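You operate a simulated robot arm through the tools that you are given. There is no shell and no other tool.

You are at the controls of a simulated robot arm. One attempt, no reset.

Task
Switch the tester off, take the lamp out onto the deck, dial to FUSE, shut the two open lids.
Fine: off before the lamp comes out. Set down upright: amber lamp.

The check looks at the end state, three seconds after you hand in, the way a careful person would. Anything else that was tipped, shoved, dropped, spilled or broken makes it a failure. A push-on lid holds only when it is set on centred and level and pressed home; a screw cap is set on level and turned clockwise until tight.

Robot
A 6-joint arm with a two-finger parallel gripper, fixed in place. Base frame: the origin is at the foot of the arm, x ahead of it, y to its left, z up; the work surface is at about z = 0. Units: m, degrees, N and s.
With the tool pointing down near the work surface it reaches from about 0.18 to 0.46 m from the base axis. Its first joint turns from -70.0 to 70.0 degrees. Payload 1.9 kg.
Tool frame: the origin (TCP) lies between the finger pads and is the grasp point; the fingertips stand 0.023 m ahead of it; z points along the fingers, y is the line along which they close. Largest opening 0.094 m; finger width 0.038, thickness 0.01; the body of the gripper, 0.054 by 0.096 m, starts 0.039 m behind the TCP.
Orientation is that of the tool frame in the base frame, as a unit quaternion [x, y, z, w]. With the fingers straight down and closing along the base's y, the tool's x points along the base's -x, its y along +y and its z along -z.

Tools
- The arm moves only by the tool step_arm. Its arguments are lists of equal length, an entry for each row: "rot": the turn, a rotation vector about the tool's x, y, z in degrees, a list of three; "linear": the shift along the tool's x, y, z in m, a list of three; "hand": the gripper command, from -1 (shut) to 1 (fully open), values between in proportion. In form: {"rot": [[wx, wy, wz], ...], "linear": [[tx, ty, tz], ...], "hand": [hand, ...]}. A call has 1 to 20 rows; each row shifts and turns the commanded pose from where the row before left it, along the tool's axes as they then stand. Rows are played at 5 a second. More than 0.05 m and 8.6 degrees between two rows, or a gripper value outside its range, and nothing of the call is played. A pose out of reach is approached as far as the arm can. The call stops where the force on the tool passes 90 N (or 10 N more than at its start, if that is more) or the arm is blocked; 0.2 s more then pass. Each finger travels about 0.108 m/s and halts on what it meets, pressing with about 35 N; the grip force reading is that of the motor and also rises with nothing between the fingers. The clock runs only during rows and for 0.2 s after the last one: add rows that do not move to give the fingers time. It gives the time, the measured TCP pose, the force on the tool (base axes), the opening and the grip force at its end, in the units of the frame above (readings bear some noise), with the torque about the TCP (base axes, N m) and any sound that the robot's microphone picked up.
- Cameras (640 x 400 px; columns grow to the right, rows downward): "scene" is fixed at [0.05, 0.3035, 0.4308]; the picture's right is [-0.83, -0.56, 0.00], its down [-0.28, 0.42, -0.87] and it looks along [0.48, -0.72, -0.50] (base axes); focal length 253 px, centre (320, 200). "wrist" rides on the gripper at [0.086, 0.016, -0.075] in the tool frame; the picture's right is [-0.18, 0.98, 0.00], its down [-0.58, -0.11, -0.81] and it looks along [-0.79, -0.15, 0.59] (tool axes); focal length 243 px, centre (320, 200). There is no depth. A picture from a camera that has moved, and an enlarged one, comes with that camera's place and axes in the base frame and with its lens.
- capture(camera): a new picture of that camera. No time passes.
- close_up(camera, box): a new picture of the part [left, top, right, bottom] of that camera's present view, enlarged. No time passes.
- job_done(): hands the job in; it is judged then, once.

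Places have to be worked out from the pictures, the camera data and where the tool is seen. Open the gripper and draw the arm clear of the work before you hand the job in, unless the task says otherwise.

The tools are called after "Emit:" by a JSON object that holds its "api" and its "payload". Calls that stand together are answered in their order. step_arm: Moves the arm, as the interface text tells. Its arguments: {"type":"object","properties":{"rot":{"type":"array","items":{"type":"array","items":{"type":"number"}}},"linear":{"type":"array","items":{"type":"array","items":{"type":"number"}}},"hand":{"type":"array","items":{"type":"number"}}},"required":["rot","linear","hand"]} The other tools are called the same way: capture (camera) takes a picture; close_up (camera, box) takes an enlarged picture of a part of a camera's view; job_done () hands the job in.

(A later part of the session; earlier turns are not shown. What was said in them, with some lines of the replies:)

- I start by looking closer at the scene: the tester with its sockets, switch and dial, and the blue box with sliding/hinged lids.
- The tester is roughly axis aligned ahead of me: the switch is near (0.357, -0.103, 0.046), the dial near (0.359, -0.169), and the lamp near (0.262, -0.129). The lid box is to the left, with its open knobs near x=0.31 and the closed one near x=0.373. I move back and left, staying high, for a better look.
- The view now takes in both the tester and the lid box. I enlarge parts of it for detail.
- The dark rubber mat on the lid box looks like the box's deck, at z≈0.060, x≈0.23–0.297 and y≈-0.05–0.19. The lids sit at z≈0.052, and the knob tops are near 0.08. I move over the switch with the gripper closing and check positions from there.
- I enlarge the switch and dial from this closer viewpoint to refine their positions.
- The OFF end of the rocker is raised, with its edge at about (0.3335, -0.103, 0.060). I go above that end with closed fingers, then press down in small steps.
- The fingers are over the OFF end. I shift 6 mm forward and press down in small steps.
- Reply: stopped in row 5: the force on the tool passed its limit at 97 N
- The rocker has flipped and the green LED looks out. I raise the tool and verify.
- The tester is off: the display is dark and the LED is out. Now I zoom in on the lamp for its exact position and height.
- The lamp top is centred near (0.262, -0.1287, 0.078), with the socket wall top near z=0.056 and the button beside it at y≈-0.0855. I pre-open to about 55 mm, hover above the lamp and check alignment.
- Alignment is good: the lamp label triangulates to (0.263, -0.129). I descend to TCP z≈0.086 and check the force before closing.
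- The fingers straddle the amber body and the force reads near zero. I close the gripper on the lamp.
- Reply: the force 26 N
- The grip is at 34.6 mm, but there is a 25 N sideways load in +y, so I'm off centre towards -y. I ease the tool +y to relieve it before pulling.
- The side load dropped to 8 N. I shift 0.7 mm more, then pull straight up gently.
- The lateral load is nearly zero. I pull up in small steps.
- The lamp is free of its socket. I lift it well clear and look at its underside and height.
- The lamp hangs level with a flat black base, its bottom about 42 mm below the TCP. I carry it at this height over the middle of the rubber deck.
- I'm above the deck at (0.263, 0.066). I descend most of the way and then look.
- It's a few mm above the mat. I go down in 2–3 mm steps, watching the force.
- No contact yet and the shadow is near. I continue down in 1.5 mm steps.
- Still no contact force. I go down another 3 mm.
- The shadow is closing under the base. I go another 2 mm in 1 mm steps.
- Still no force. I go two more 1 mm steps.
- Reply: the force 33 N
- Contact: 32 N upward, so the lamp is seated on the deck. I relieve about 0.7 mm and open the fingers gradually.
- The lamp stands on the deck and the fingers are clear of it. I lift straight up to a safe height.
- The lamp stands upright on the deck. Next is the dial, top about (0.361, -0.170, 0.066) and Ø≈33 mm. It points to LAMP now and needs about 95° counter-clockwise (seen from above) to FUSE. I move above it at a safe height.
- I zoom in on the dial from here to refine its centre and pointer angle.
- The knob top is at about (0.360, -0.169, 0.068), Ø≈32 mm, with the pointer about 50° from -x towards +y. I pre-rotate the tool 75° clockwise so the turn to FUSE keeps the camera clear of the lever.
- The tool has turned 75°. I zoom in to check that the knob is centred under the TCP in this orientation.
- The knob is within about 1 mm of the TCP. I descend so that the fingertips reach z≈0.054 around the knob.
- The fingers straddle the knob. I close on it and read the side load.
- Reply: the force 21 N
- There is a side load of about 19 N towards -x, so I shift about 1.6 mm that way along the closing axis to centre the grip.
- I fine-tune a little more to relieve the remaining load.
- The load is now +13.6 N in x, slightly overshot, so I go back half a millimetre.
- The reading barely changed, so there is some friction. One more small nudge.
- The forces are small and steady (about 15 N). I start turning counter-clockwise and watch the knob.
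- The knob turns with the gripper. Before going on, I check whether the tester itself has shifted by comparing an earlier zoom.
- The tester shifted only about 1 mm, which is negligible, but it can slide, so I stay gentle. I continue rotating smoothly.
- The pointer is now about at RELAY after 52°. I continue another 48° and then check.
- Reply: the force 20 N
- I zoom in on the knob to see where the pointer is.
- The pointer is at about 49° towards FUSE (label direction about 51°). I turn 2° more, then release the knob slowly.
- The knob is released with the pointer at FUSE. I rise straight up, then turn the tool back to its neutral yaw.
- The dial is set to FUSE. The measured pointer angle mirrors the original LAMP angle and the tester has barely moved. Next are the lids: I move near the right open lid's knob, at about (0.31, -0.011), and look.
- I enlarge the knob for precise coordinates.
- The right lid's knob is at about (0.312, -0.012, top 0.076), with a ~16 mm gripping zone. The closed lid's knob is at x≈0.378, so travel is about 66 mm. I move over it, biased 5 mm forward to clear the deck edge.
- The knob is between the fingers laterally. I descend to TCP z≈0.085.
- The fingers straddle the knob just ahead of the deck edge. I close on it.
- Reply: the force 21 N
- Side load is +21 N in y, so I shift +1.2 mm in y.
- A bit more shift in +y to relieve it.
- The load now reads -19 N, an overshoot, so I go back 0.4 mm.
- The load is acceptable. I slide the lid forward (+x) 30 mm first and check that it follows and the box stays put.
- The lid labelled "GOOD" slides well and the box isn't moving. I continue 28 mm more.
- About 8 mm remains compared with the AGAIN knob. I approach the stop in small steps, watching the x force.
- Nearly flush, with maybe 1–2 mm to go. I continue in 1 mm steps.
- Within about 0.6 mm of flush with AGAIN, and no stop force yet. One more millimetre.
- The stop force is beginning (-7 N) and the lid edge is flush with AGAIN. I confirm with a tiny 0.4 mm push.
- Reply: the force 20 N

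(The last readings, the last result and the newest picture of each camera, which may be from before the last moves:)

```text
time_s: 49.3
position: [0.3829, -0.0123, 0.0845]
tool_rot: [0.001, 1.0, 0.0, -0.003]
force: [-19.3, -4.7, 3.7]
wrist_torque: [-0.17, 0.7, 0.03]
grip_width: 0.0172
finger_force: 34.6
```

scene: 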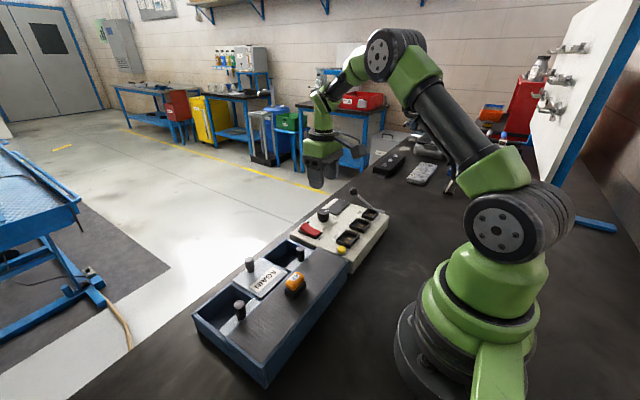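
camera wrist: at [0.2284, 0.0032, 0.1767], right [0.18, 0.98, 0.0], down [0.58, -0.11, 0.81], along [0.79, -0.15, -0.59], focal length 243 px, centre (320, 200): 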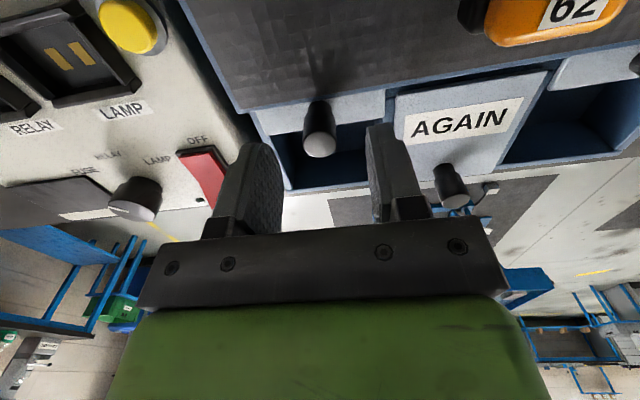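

The force rises to -19 N: the lid is firmly at its stop. I open the fingers and rise.

Emit:
{"api": "step_arm", "payload": {"rot": [[0, 0, 0], [0, 0, 0], [0, 0, 0], [0, 0, 0], [0, 0, 0], [0, 0, 0]], "linear": [[0, 0, 0], [0, 0, 0], [0, 0, 0], [0, 0, -0.02], [0, 0, -0.03], [0, 0, -0.03]], "hand": [-0.5, -0.2, 0, 0, 0, 0]}}

Emit:
{"api": "capture", "payload": {"camera": "wrist"}}

Emit:
{"api": "close_up", "payload": {"camera": "scene", "box": [180, 180, 400, 390]}}

```text
time_s: 50.7
position: [0.3829, -0.0139, 0.1645]
tool_rot: [0.0, 1.0, 0.0, 0.001]
force: [0.9, -0.9, -0.3]
wrist_torque: [0.01, 0.02, 0.02]
grip_width: 0.0469
finger_force: 0.0
```

```text
taken
camera wrist: at [0.2975, 0.0022, 0.2402], right [0.18, 0.98, 0.0], down [0.58, -0.11, 0.81], along [0.79, -0.15, -0.59], focal length 243 px, centre (320, 200)
```

wrist: 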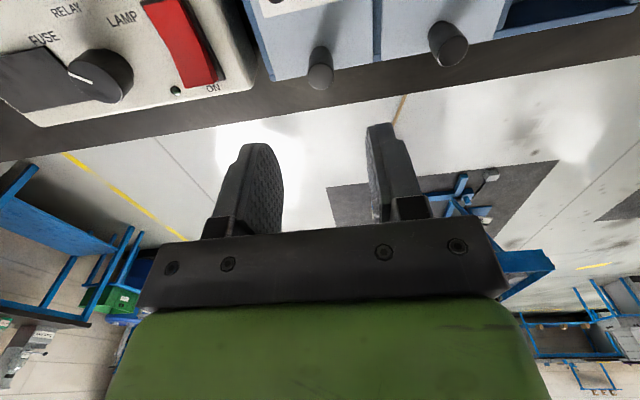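

```text
1.90 times, centred on (290, 285) of scene
camera zoom: at [0.05, 0.3035, 0.4308], right [-0.83, -0.56, 0.0], down [-0.28, 0.42, -0.87], along [0.48, -0.72, -0.5], focal length 482 px, centre (377, 38)
```

zoom: 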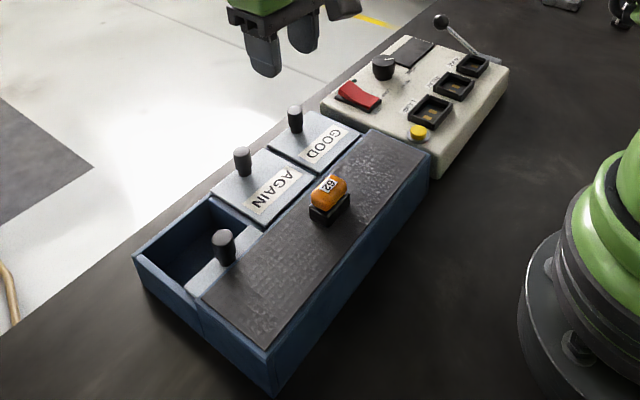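

The GOOD lid is shut. I move to the remaining open lid's knob, at about (0.313, 0.150).

Emit:
{"api": "step_arm", "payload": {"rot": [[0, 0, 0], [0, 0, 0], [0, 0, 0], [0, 0, 0], [0, 0, 0], [0, 0, 0], [0, 0, 0]], "linear": [[0.01, 0.02, -0.01], [0.02, 0.035, 0], [0.02, 0.035, 0], [0.02, 0.035, 0], [0.014, 0.025, 0], [0.009, 0.012, 0], [0, 0, 0]], "hand": [0, 0, 0, 0, 0, 0, 0]}}

Emit:
{"api": "capture", "payload": {"camera": "wrist"}}

Emit:
{"api": "close_up", "payload": {"camera": "wrist", "box": [200, 20, 430, 170]}}

Emit:
{"api": "close_up", "payload": {"camera": "scene", "box": [200, 280, 280, 340]}}

```text
time_s: 52.3
position: [0.2897, 0.1506, 0.1751]
tool_rot: [0.0, 1.0, 0.0, -0.001]
force: [0.2, -0.8, -0.6]
wrist_torque: [0.0, 0.01, -0.01]
grip_width: 0.0472
finger_force: 0.0
```

```text
taken
camera wrist: at [0.2044, 0.1662, 0.251], right [0.18, 0.98, 0.0], down [0.58, -0.11, 0.81], along [0.79, -0.15, -0.59], focal length 243 px, centre (320, 200)
```

wrist: 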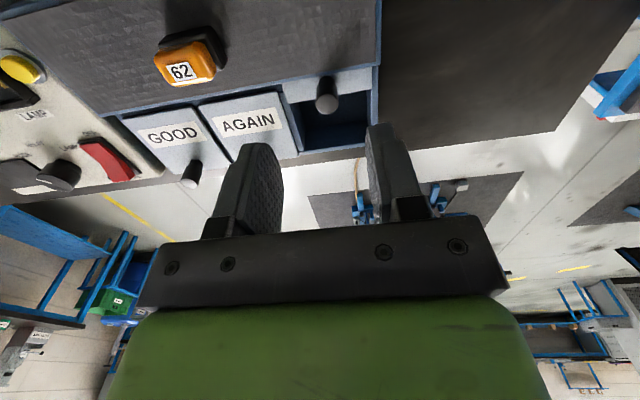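

```text
2.67 times, centred on (315, 95) of wrist
camera zoom: at [0.2044, 0.1662, 0.251], right [0.18, 0.98, 0.0], down [0.58, -0.11, 0.81], along [0.79, -0.15, -0.59], focal length 647 px, centre (333, 480)
```

zoom: 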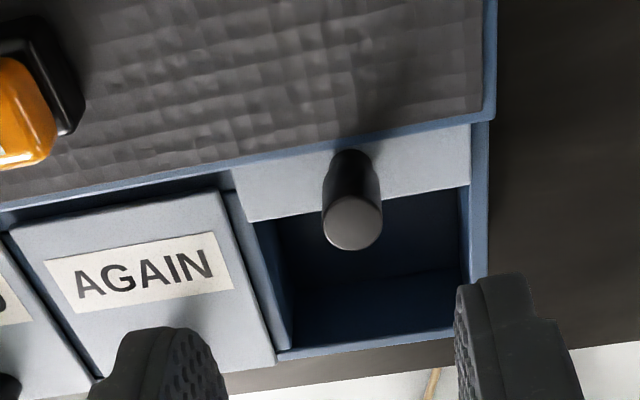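

```text
6.67 times, centred on (240, 310) of scene
camera zoom: at [0.05, 0.3035, 0.4308], right [-0.83, -0.56, 0.0], down [-0.28, 0.42, -0.87], along [0.48, -0.72, -0.5], focal length 1687 px, centre (853, -533)
```

zoom: 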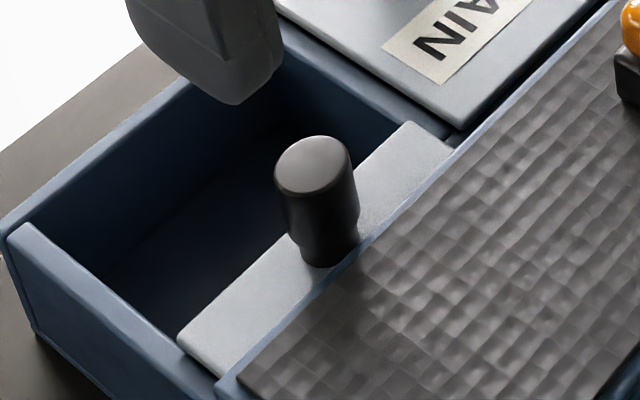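

The knob is at (0.313, 0.152). I descend over it in the same way, offset 5 mm forward.

Emit:
{"api": "step_arm", "payload": {"rot": [[0, 0, 0], [0, 0, 0], [0, 0, 0], [0, 0, 0], [0, 0, 0], [0, 0, 0]], "linear": [[-0.0273, 0.001, 0], [0, 0, 0.03], [0, 0, 0.03], [0, 0, 0.02], [0, 0, 0.01], [0, 0, 0]], "hand": [0, 0, 0, 0, 0, 0]}}

Emit:
{"api": "close_up", "payload": {"camera": "wrist", "box": [220, 80, 420, 230]}}

Emit:
{"api": "close_up", "payload": {"camera": "scene", "box": [190, 250, 290, 340]}}

```text
time_s: 53.7
position: [0.3169, 0.1504, 0.0855]
tool_rot: [0.0, 1.0, 0.0, -0.001]
force: [0.0, 0.3, -0.7]
wrist_torque: [0.0, 0.0, 0.01]
grip_width: 0.0468
finger_force: 0.1
```

```text
2.67 times, centred on (320, 155) of wrist
camera zoom: at [0.231, 0.1656, 0.1615], right [0.18, 0.98, 0.0], down [0.58, -0.11, 0.81], along [0.79, -0.15, -0.59], focal length 647 px, centre (320, 320)
```

zoom: 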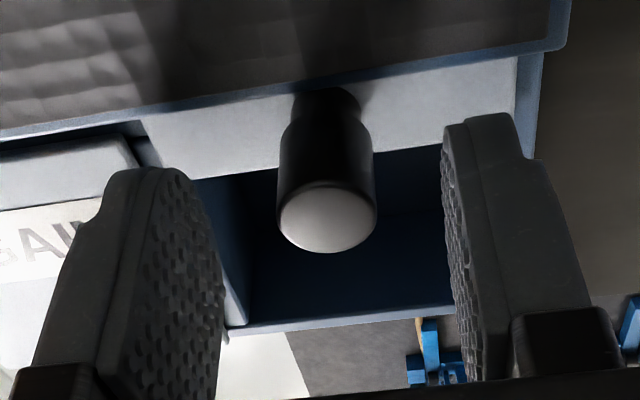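

```text
4.44 times, centred on (240, 295) of scene
camera zoom: at [0.05, 0.3035, 0.4308], right [-0.83, -0.56, 0.0], down [-0.28, 0.42, -0.87], along [0.48, -0.72, -0.5], focal length 1124 px, centre (676, -222)
```

zoom: 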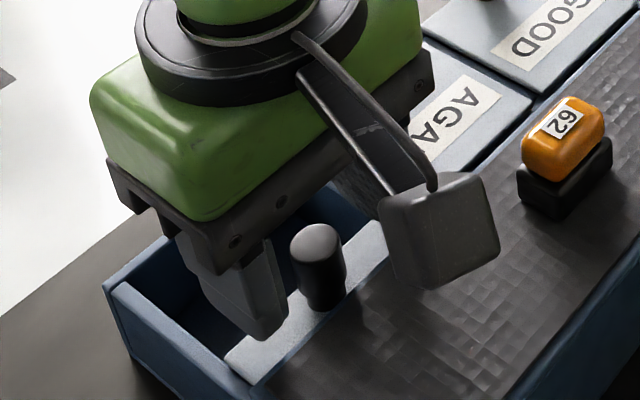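

Based on the previous lid, the grip centres about 1.5 mm further +y. I shift that and close.

Emit:
{"api": "step_arm", "payload": {"rot": [[0, 0, 0], [0, 0, 0], [0, 0, 0], [0, 0, 0]], "linear": [[0, 0.0017, 0], [0, 0, 0], [0, 0, 0], [0, 0, 0]], "hand": [0, -0.5, -0.8, -1]}}

Emit:
{"api": "close_up", "payload": {"camera": "wrist", "box": [220, 80, 420, 230]}}

```text
time_s: 54.7
position: [0.3172, 0.1519, 0.0846]
tool_rot: [0.0, 1.0, 0.0, 0.0]
force: [-0.3, 10.9, 0.3]
wrist_torque: [0.24, 0.04, -0.04]
grip_width: 0.0172
finger_force: 34.9
```

```text
2.67 times, centred on (320, 155) of wrist
camera zoom: at [0.2316, 0.1678, 0.1611], right [0.18, 0.98, 0.0], down [0.58, -0.11, 0.81], along [0.79, -0.15, -0.59], focal length 647 px, centre (320, 320)
```

zoom: 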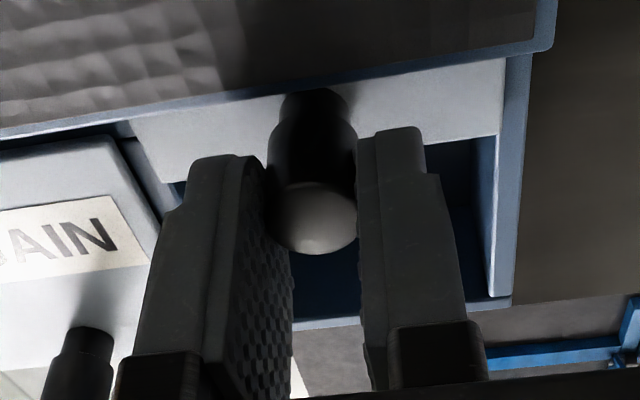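

The side load is just 11 N. I nudge +0.4 mm in y, then slide the lid forward 30 mm.

Emit:
{"api": "step_arm", "payload": {"rot": [[0, 0, 0], [0, 0, 0], [0, 0, 0], [0, 0, 0], [0, 0, 0], [0, 0, 0]], "linear": [[0, 0.0004, 0], [-0.004, 0, 0], [-0.008, 0, 0], [-0.009, 0, 0], [-0.009, 0, 0], [0, 0, 0]], "hand": [-1, -1, -1, -1, -1, -1]}}

Emit:
{"api": "close_up", "payload": {"camera": "wrist", "box": [110, 0, 510, 230]}}

Emit:
{"api": "close_up", "payload": {"camera": "scene", "box": [180, 180, 400, 390]}}

```text
time_s: 56.1
position: [0.3484, 0.1527, 0.0849]
tool_rot: [0.0, 1.0, -0.001, 0.001]
force: [-2.1, -37.4, 17.1]
wrist_torque: [-0.64, -0.81, 0.2]
grip_width: 0.0175
finger_force: 34.6
```

```text
1.60 times, centred on (310, 115) of wrist
camera zoom: at [0.2622, 0.1686, 0.1608], right [0.18, 0.98, 0.0], down [0.58, -0.11, 0.81], along [0.79, -0.15, -0.59], focal length 388 px, centre (336, 336)
```

zoom: 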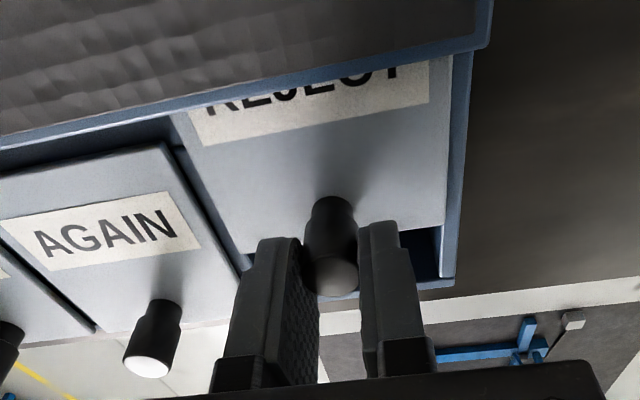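

```text
1.90 times, centred on (290, 285) of scene
camera zoom: at [0.05, 0.3034, 0.4308], right [-0.83, -0.56, 0.0], down [-0.28, 0.42, -0.87], along [0.48, -0.72, -0.5], focal length 482 px, centre (377, 38)
```

zoom: 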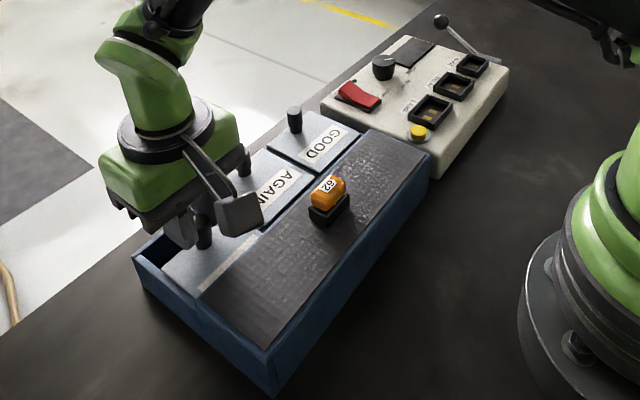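

The lid follows, but the side load grew to -37 N in y, so I relieve it by shifting -1 mm in y before continuing.

Emit:
{"api": "step_arm", "payload": {"rot": [[0, 0, 0], [0, 0, 0]], "linear": [[0, -0.001, -0.0003], [0, 0, 0]], "hand": [-1, -1]}}

```text
time_s: 56.7
position: [0.3481, 0.1536, 0.0838]
tool_rot: [-0.001, 1.0, -0.001, 0.0]
force: [0.2, -30.2, 11.1]
wrist_torque: [-0.68, -0.33, 0.25]
grip_width: 0.0174
finger_force: 35.0
```

Emit:
{"api": "step_arm", "payload": {"rot": [[0, 0, 0], [0, 0, 0]], "linear": [[0, -0.001, 0], [0, 0, 0]], "hand": [-1, -1]}}

Emit:
{"api": "close_up", "payload": {"camera": "scene", "box": [260, 230, 340, 300]}}

```text
time_s: 57.3
position: [0.3461, 0.1532, 0.0844]
tool_rot: [0.0, 1.0, 0.002, 0.0]
force: [-0.4, -4.8, 1.1]
wrist_torque: [-0.15, -0.06, 0.07]
grip_width: 0.0168
finger_force: 35.8
```

```text
5.71 times, centred on (300, 265) of scene
camera zoom: at [0.05, 0.3035, 0.4308], right [-0.83, -0.56, 0.0], down [-0.28, 0.42, -0.87], along [0.48, -0.72, -0.5], focal length 1446 px, centre (434, -171)
```

zoom: 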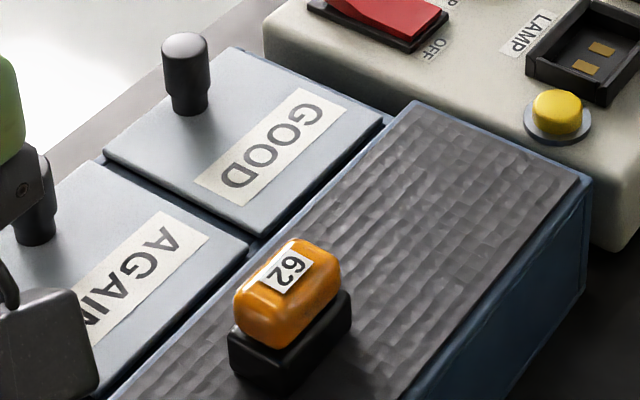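

The side load is down to 5 N and the box looks undisturbed. I continue forward 27 mm, gently.

Emit:
{"api": "step_arm", "payload": {"rot": [[0, 0, 0], [0, 0, 0], [0, 0, 0], [0, 0, 0], [0, 0, 0]], "linear": [[-0.008, 0, 0], [-0.008, 0, 0], [-0.007, 0, 0], [-0.004, 0, 0], [0, 0, 0]], "hand": [-1, -1, -1, -1, -1]}}

Emit:
{"api": "close_up", "payload": {"camera": "wrist", "box": [110, 0, 510, 230]}}

```text
time_s: 58.5
position: [0.3756, 0.152, 0.0848]
tool_rot: [0.0, 1.0, 0.001, -0.002]
force: [1.9, 10.2, -0.4]
wrist_torque: [0.37, 0.59, -0.12]
grip_width: 0.0172
finger_force: 34.9
```

```text
1.60 times, centred on (310, 115) of wrist
camera zoom: at [0.2888, 0.1675, 0.161], right [0.19, 0.98, 0.0], down [0.58, -0.11, 0.81], along [0.79, -0.15, -0.59], focal length 388 px, centre (336, 336)
```

zoom: 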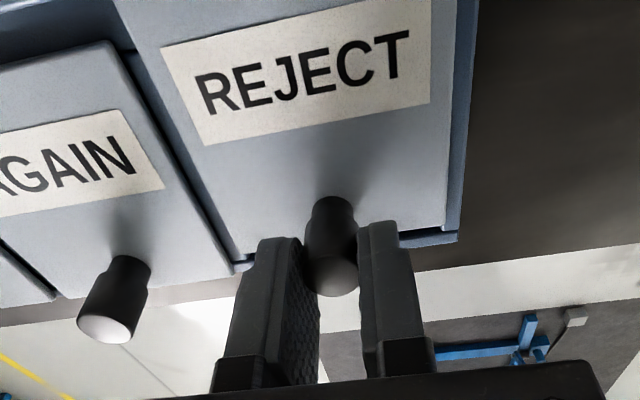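

The REJECT lid is about 9 mm from shut. I go on 6 mm, then small steps.

Emit:
{"api": "step_arm", "payload": {"rot": [[0, 0, 0], [0, 0, 0], [0, 0, 0], [0, 0, 0]], "linear": [[-0.003, 0, 0], [-0.002, 0, 0], [-0.002, 0, 0], [0, 0, 0]], "hand": [-1, -1, -1, -1]}}

Emit:
{"api": "close_up", "payload": {"camera": "wrist", "box": [160, 80, 340, 200]}}

```text
time_s: 59.5
position: [0.3815, 0.1508, 0.0839]
tool_rot: [0.0, 1.0, 0.0, 0.0]
force: [0.2, 9.9, -0.6]
wrist_torque: [0.25, 0.18, -0.09]
grip_width: 0.017
finger_force: 34.9
```

```text
3.33 times, centred on (250, 140) of wrist
camera zoom: at [0.2958, 0.1661, 0.1609], right [0.18, 0.98, 0.0], down [0.58, -0.11, 0.81], along [0.79, -0.15, -0.59], focal length 809 px, centre (553, 400)
```

zoom: 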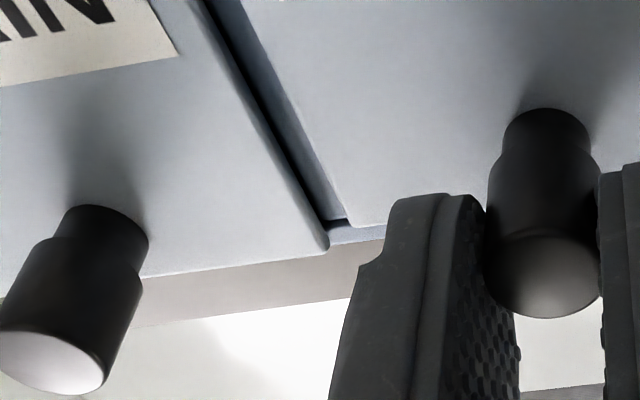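

The REJECT edge is still about 4–5 mm short of the AGAIN edge. I continue 3 mm.

Emit:
{"api": "step_arm", "payload": {"rot": [[0, 0, 0], [0, 0, 0], [0, 0, 0]], "linear": [[-0.0015, 0, 0], [-0.0015, 0, 0], [0, 0, 0]], "hand": [-1, -1, -1]}}

Emit:
{"api": "close_up", "payload": {"camera": "wrist", "box": [160, 80, 340, 200]}}

```text
time_s: 60.3
position: [0.3846, 0.1494, 0.0851]
tool_rot: [0.001, 1.0, -0.001, 0.0]
force: [0.6, -2.5, -0.1]
wrist_torque: [-0.1, -0.01, -0.02]
grip_width: 0.0171
finger_force: 35.3
```

```text
3.33 times, centred on (250, 140) of wrist
camera zoom: at [0.299, 0.1662, 0.1609], right [0.19, 0.98, 0.0], down [0.58, -0.11, 0.81], along [0.79, -0.15, -0.59], focal length 809 px, centre (553, 400)
```

zoom: 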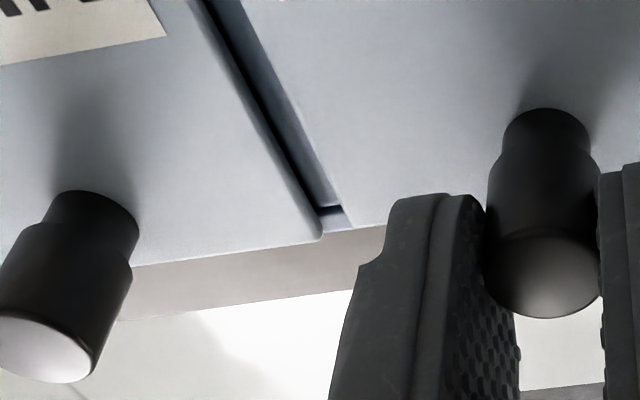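

About 1.6 mm is left. One more millimetre.

Emit:
{"api": "step_arm", "payload": {"rot": [[0, 0, 0], [0, 0, 0]], "linear": [[-0.001, 0, 0], [0, 0, 0]], "hand": [-1, -1]}}

Emit:
{"api": "close_up", "payload": {"camera": "wrist", "box": [160, 80, 340, 200]}}

```text
time_s: 60.9
position: [0.3854, 0.1508, 0.0866]
tool_rot: [0.001, 1.0, -0.001, 0.0]
force: [-0.2, -17.8, 0.3]
wrist_torque: [-0.41, -0.03, 0.13]
grip_width: 0.0171
finger_force: 35.4
```

```text
3.33 times, centred on (250, 140) of wrist
camera zoom: at [0.3004, 0.1664, 0.1609], right [0.19, 0.98, 0.0], down [0.58, -0.11, 0.81], along [0.79, -0.15, -0.59], focal length 809 px, centre (553, 400)
```

zoom: 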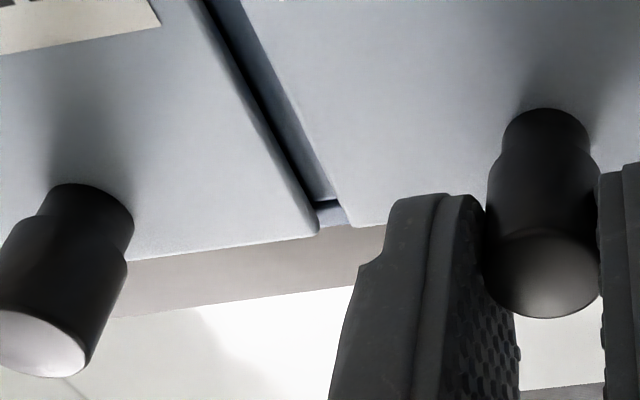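

Within about 0.5 mm, with no x stop force yet. I go another 0.6 mm.

Emit:
{"api": "step_arm", "payload": {"rot": [[0, 0, 0], [0, 0, 0]], "linear": [[-0.0006, -0.0003, 0], [0, 0, 0]], "hand": [-1, -1]}}

Emit:
{"api": "close_up", "payload": {"camera": "wrist", "box": [160, 80, 340, 200]}}

```text
time_s: 61.5
position: [0.3866, 0.1522, 0.0856]
tool_rot: [0.0, 1.0, 0.0, 0.0]
force: [-0.4, -19.9, 4.1]
wrist_torque: [-0.49, 0.11, 0.15]
grip_width: 0.0172
finger_force: 35.0
```

```text
3.33 times, centred on (250, 140) of wrist
camera zoom: at [0.3001, 0.1669, 0.1609], right [0.19, 0.98, 0.0], down [0.58, -0.11, 0.81], along [0.79, -0.15, -0.59], focal length 809 px, centre (553, 400)
```

zoom: 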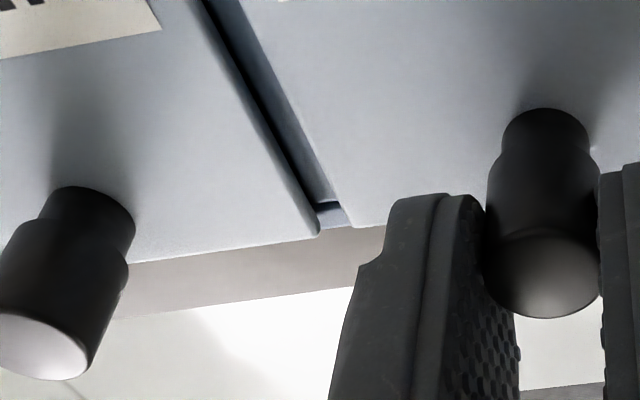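

No stop yet. I continue with 0.7 mm.

Emit:
{"api": "step_arm", "payload": {"rot": [[0, 0, 0], [0, 0, 0]], "linear": [[-0.0007, -0.0003, 0], [0, 0, 0]], "hand": [-1, -1]}}

Emit:
{"api": "close_up", "payload": {"camera": "wrist", "box": [160, 80, 340, 200]}}

```text
time_s: 62.1
position: [0.3865, 0.152, 0.0843]
tool_rot: [0.001, 1.0, 0.0, -0.001]
force: [-15.2, -19.8, 20.5]
wrist_torque: [-0.53, 0.45, 0.16]
grip_width: 0.0171
finger_force: 35.0
```

```text
3.33 times, centred on (250, 140) of wrist
camera zoom: at [0.3013, 0.1669, 0.161], right [0.19, 0.98, 0.0], down [0.58, -0.11, 0.81], along [0.79, -0.15, -0.59], focal length 809 px, centre (553, 400)
```

zoom: 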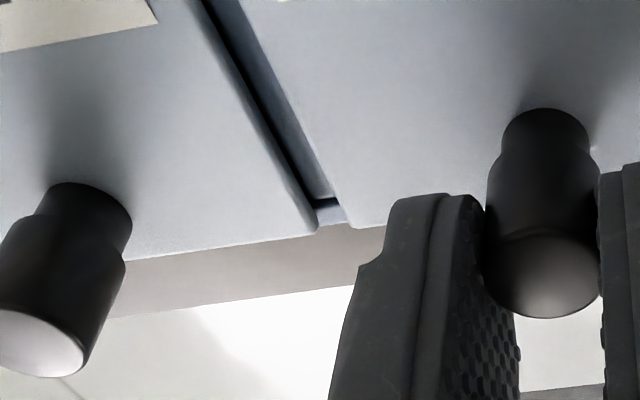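

The x stop force reads -15 N and the REJECT edge is flush with AGAIN, so it's shut. I open the fingers and rise.

Emit:
{"api": "step_arm", "payload": {"rot": [[0, 0, 0], [0, 0, 0], [0, 0, 0], [0, 0, 0], [0, 0, 0], [0, 0, 0], [0, 0, 0]], "linear": [[0, 0, 0], [0, 0, 0], [0, 0, 0], [0, 0, -0.02], [0, 0, -0.03], [0, 0, -0.04], [0, 0, -0.03]], "hand": [-0.5, -0.2, 0, 0, 0, 0, 0]}}

Emit:
{"api": "close_up", "payload": {"camera": "scene", "box": [180, 180, 400, 390]}}

Emit:
{"api": "capture", "payload": {"camera": "wrist"}}

```text
time_s: 63.7
position: [0.3862, 0.1532, 0.2029]
tool_rot: [0.0, 1.0, 0.0, 0.001]
force: [-0.7, -0.1, -0.2]
wrist_torque: [0.04, 0.04, -0.01]
grip_width: 0.0469
finger_force: 0.0
```

```text
1.90 times, centred on (290, 285) of scene
camera zoom: at [0.05, 0.3035, 0.4308], right [-0.83, -0.56, 0.0], down [-0.28, 0.42, -0.87], along [0.48, -0.72, -0.5], focal length 482 px, centre (377, 38)
```

zoom: 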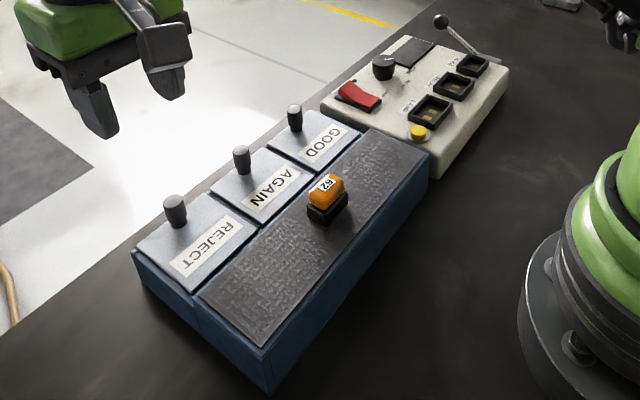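

```text
taken
camera wrist: at [0.3004, 0.1693, 0.2786], right [0.18, 0.98, 0.0], down [0.58, -0.11, 0.81], along [0.79, -0.15, -0.59], focal length 243 px, centre (320, 200)
```

wrist: 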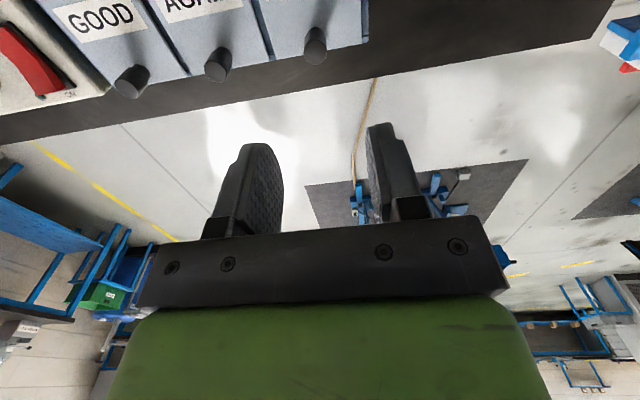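

Both lids are now shut. I compare with the earlier view to see whether the box shifted, and check the lamp, the lid edges and the tester.

Emit:
{"api": "close_up", "payload": {"camera": "scene", "box": [200, 280, 280, 340]}}

Emit:
{"api": "close_up", "payload": {"camera": "scene", "box": [260, 230, 340, 300]}}

Emit:
{"api": "close_up", "payload": {"camera": "scene", "box": [280, 180, 400, 260]}}

Emit:
{"api": "close_up", "payload": {"camera": "scene", "box": [190, 230, 350, 330]}}

```text
6.67 times, centred on (240, 310) of scene
camera zoom: at [0.05, 0.3035, 0.4308], right [-0.83, -0.56, 0.0], down [-0.28, 0.42, -0.87], along [0.48, -0.72, -0.5], focal length 1687 px, centre (853, -533)
```

zoom: 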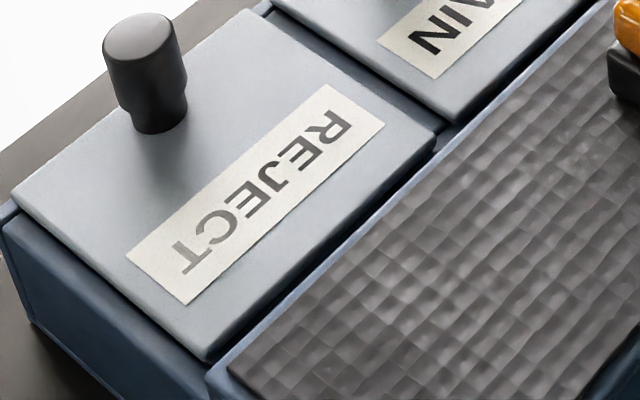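

```text
5.71 times, centred on (300, 265) of scene
camera zoom: at [0.05, 0.3035, 0.4308], right [-0.83, -0.56, 0.0], down [-0.28, 0.42, -0.87], along [0.48, -0.72, -0.5], focal length 1446 px, centre (434, -171)
```

zoom: 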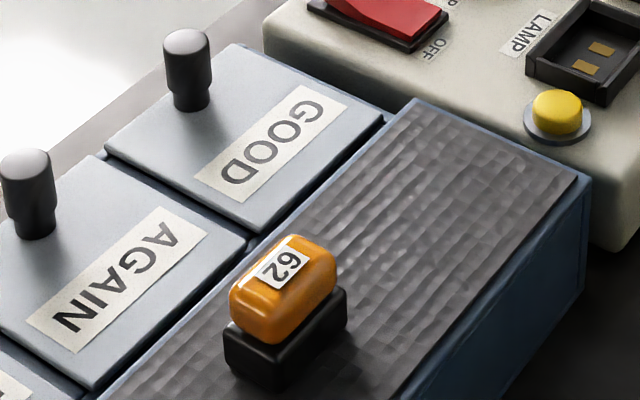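

```text
5.00 times, centred on (340, 220) of scene
camera zoom: at [0.05, 0.3035, 0.4308], right [-0.83, -0.56, 0.0], down [-0.28, 0.42, -0.87], along [0.48, -0.72, -0.5], focal length 1265 px, centre (220, 100)
```

zoom: 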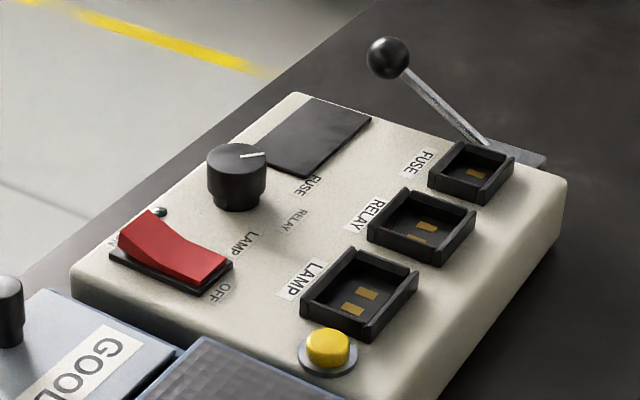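

```text
4.00 times, centred on (270, 280) of scene
camera zoom: at [0.05, 0.3035, 0.4308], right [-0.83, -0.56, 0.0], down [-0.28, 0.42, -0.87], along [0.48, -0.72, -0.5], focal length 1012 px, centre (520, -120)
```

zoom: 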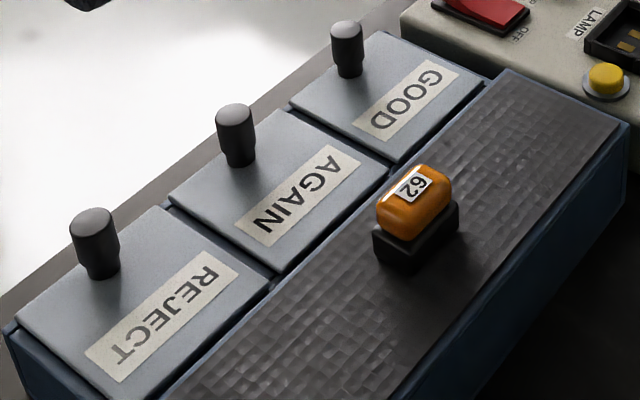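

Everything is in place: REJECT, AGAIN and GOOD are flush, the lamp is upright on the deck, the switch is OFF, the dial is at FUSE, and the box and tester moved only 1–4 mm. I open the gripper fully and draw the arm up and clear.

Emit:
{"api": "step_arm", "payload": {"rot": [[0, 0, 0], [0, 0, 0], [0, 0, 0], [0, 0, 0], [0, 0, 0], [0, 0, 0], [0, 0, 0]], "linear": [[0, 0, -0.04], [0, 0, -0.04], [0.02, -0.01, -0.03], [0.03, -0.03, 0], [0.03, -0.03, 0], [0.02, -0.02, 0], [0, 0, 0]], "hand": [0.5, 1, 1, 1, 1, 1, 1]}}

Emit:
{"api": "capture", "payload": {"camera": "wrist"}}

Emit:
{"api": "capture", "payload": {"camera": "scene"}}

```text
time_s: 65.3
position: [0.2874, 0.0619, 0.3149]
tool_rot: [0.0, 1.0, 0.0, 0.0]
force: [0.3, -0.8, 1.5]
wrist_torque: [0.0, 0.0, 0.0]
grip_width: 0.094
finger_force: 0.0
```

```text
taken
camera wrist: at [0.202, 0.0768, 0.391], right [0.18, 0.98, 0.0], down [0.58, -0.11, 0.81], along [0.79, -0.15, -0.59], focal length 243 px, centre (320, 200)
```

wrist: 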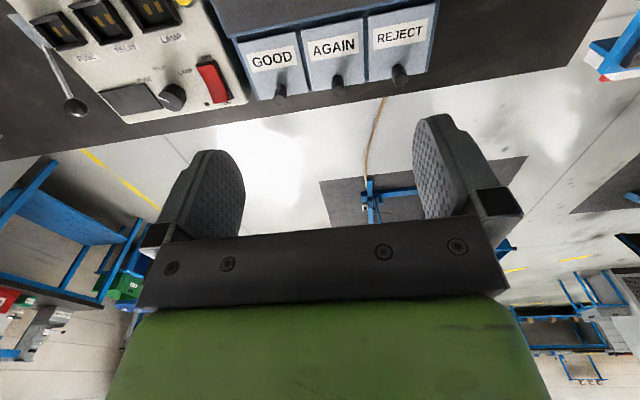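

```text
taken
```

scene: 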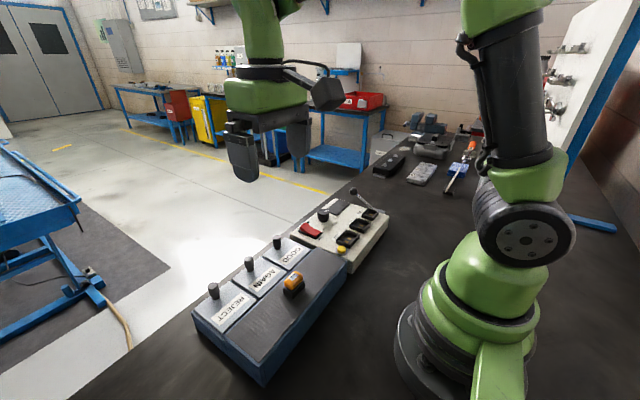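

A last close look at the lids, dial and switch from this view before I hand in.

Emit:
{"api": "close_up", "payload": {"camera": "wrist", "box": [220, 0, 460, 130]}}

Emit:
{"api": "close_up", "payload": {"camera": "wrist", "box": [90, 20, 250, 130]}}

```text
2.67 times, centred on (340, 65) of wrist
camera zoom: at [0.202, 0.0768, 0.391], right [0.18, 0.98, 0.0], down [0.58, -0.11, 0.81], along [0.79, -0.15, -0.59], focal length 647 px, centre (267, 560)
```

zoom: 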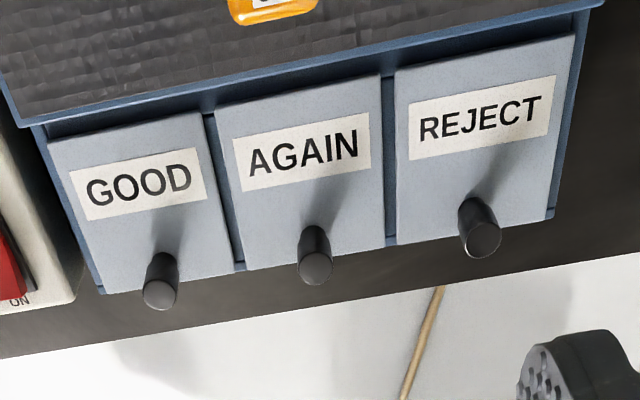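

```text
3.64 times, centred on (170, 75) of wrist
camera zoom: at [0.202, 0.0768, 0.391], right [0.18, 0.98, 0.0], down [0.58, -0.11, 0.81], along [0.79, -0.15, -0.59], focal length 882 px, centre (866, 654)
```

zoom: 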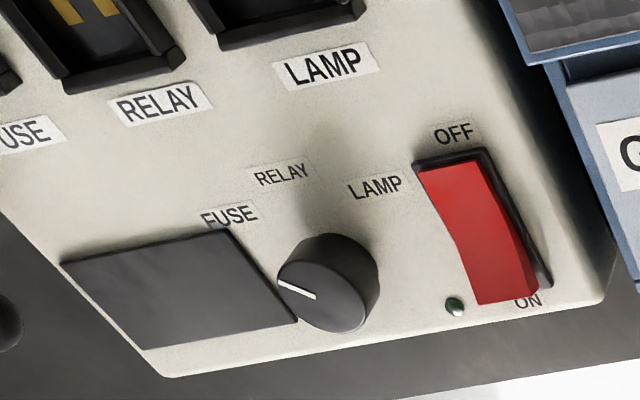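

All checks agree: the switch is off, the lamp stands upright on the deck, the dial points to FUSE, all three lids are flush, and the arm is clear with the gripper open. I hand in.

Emit:
{"api": "job_done", "payload": {}}

```text
The job is handed in.
```

The job is handed in, and every step was done, with the tester switched off before the lamp came out. No result has come back.

- **Switch:** the rocker is pressed to OFF, and the display and green LED are dark.
- **Lamp:** the amber lamp stands upright on the dark rubber mat of the lid box. I took that mat to be "the deck". If you meant the bench top, the lamp is in the wrong place.
- **Dial:** the pointer went from LAMP round to FUSE, about 100°, and lines up with the FUSE label within a few degrees.
- **Lids:** the GOOD and REJECT lids are pushed to their stops and sit flush with the AGAIN lid, which was already closed.
- **Side effects:** both units slid slightly while I worked on them. The tester moved about 1 mm. The lid box moved about 2 mm at the GOOD end and up to 4 mm at the REJECT end. I saw nothing tipped or dropped.

The arm is raised clear of the work with the gripper fully open.
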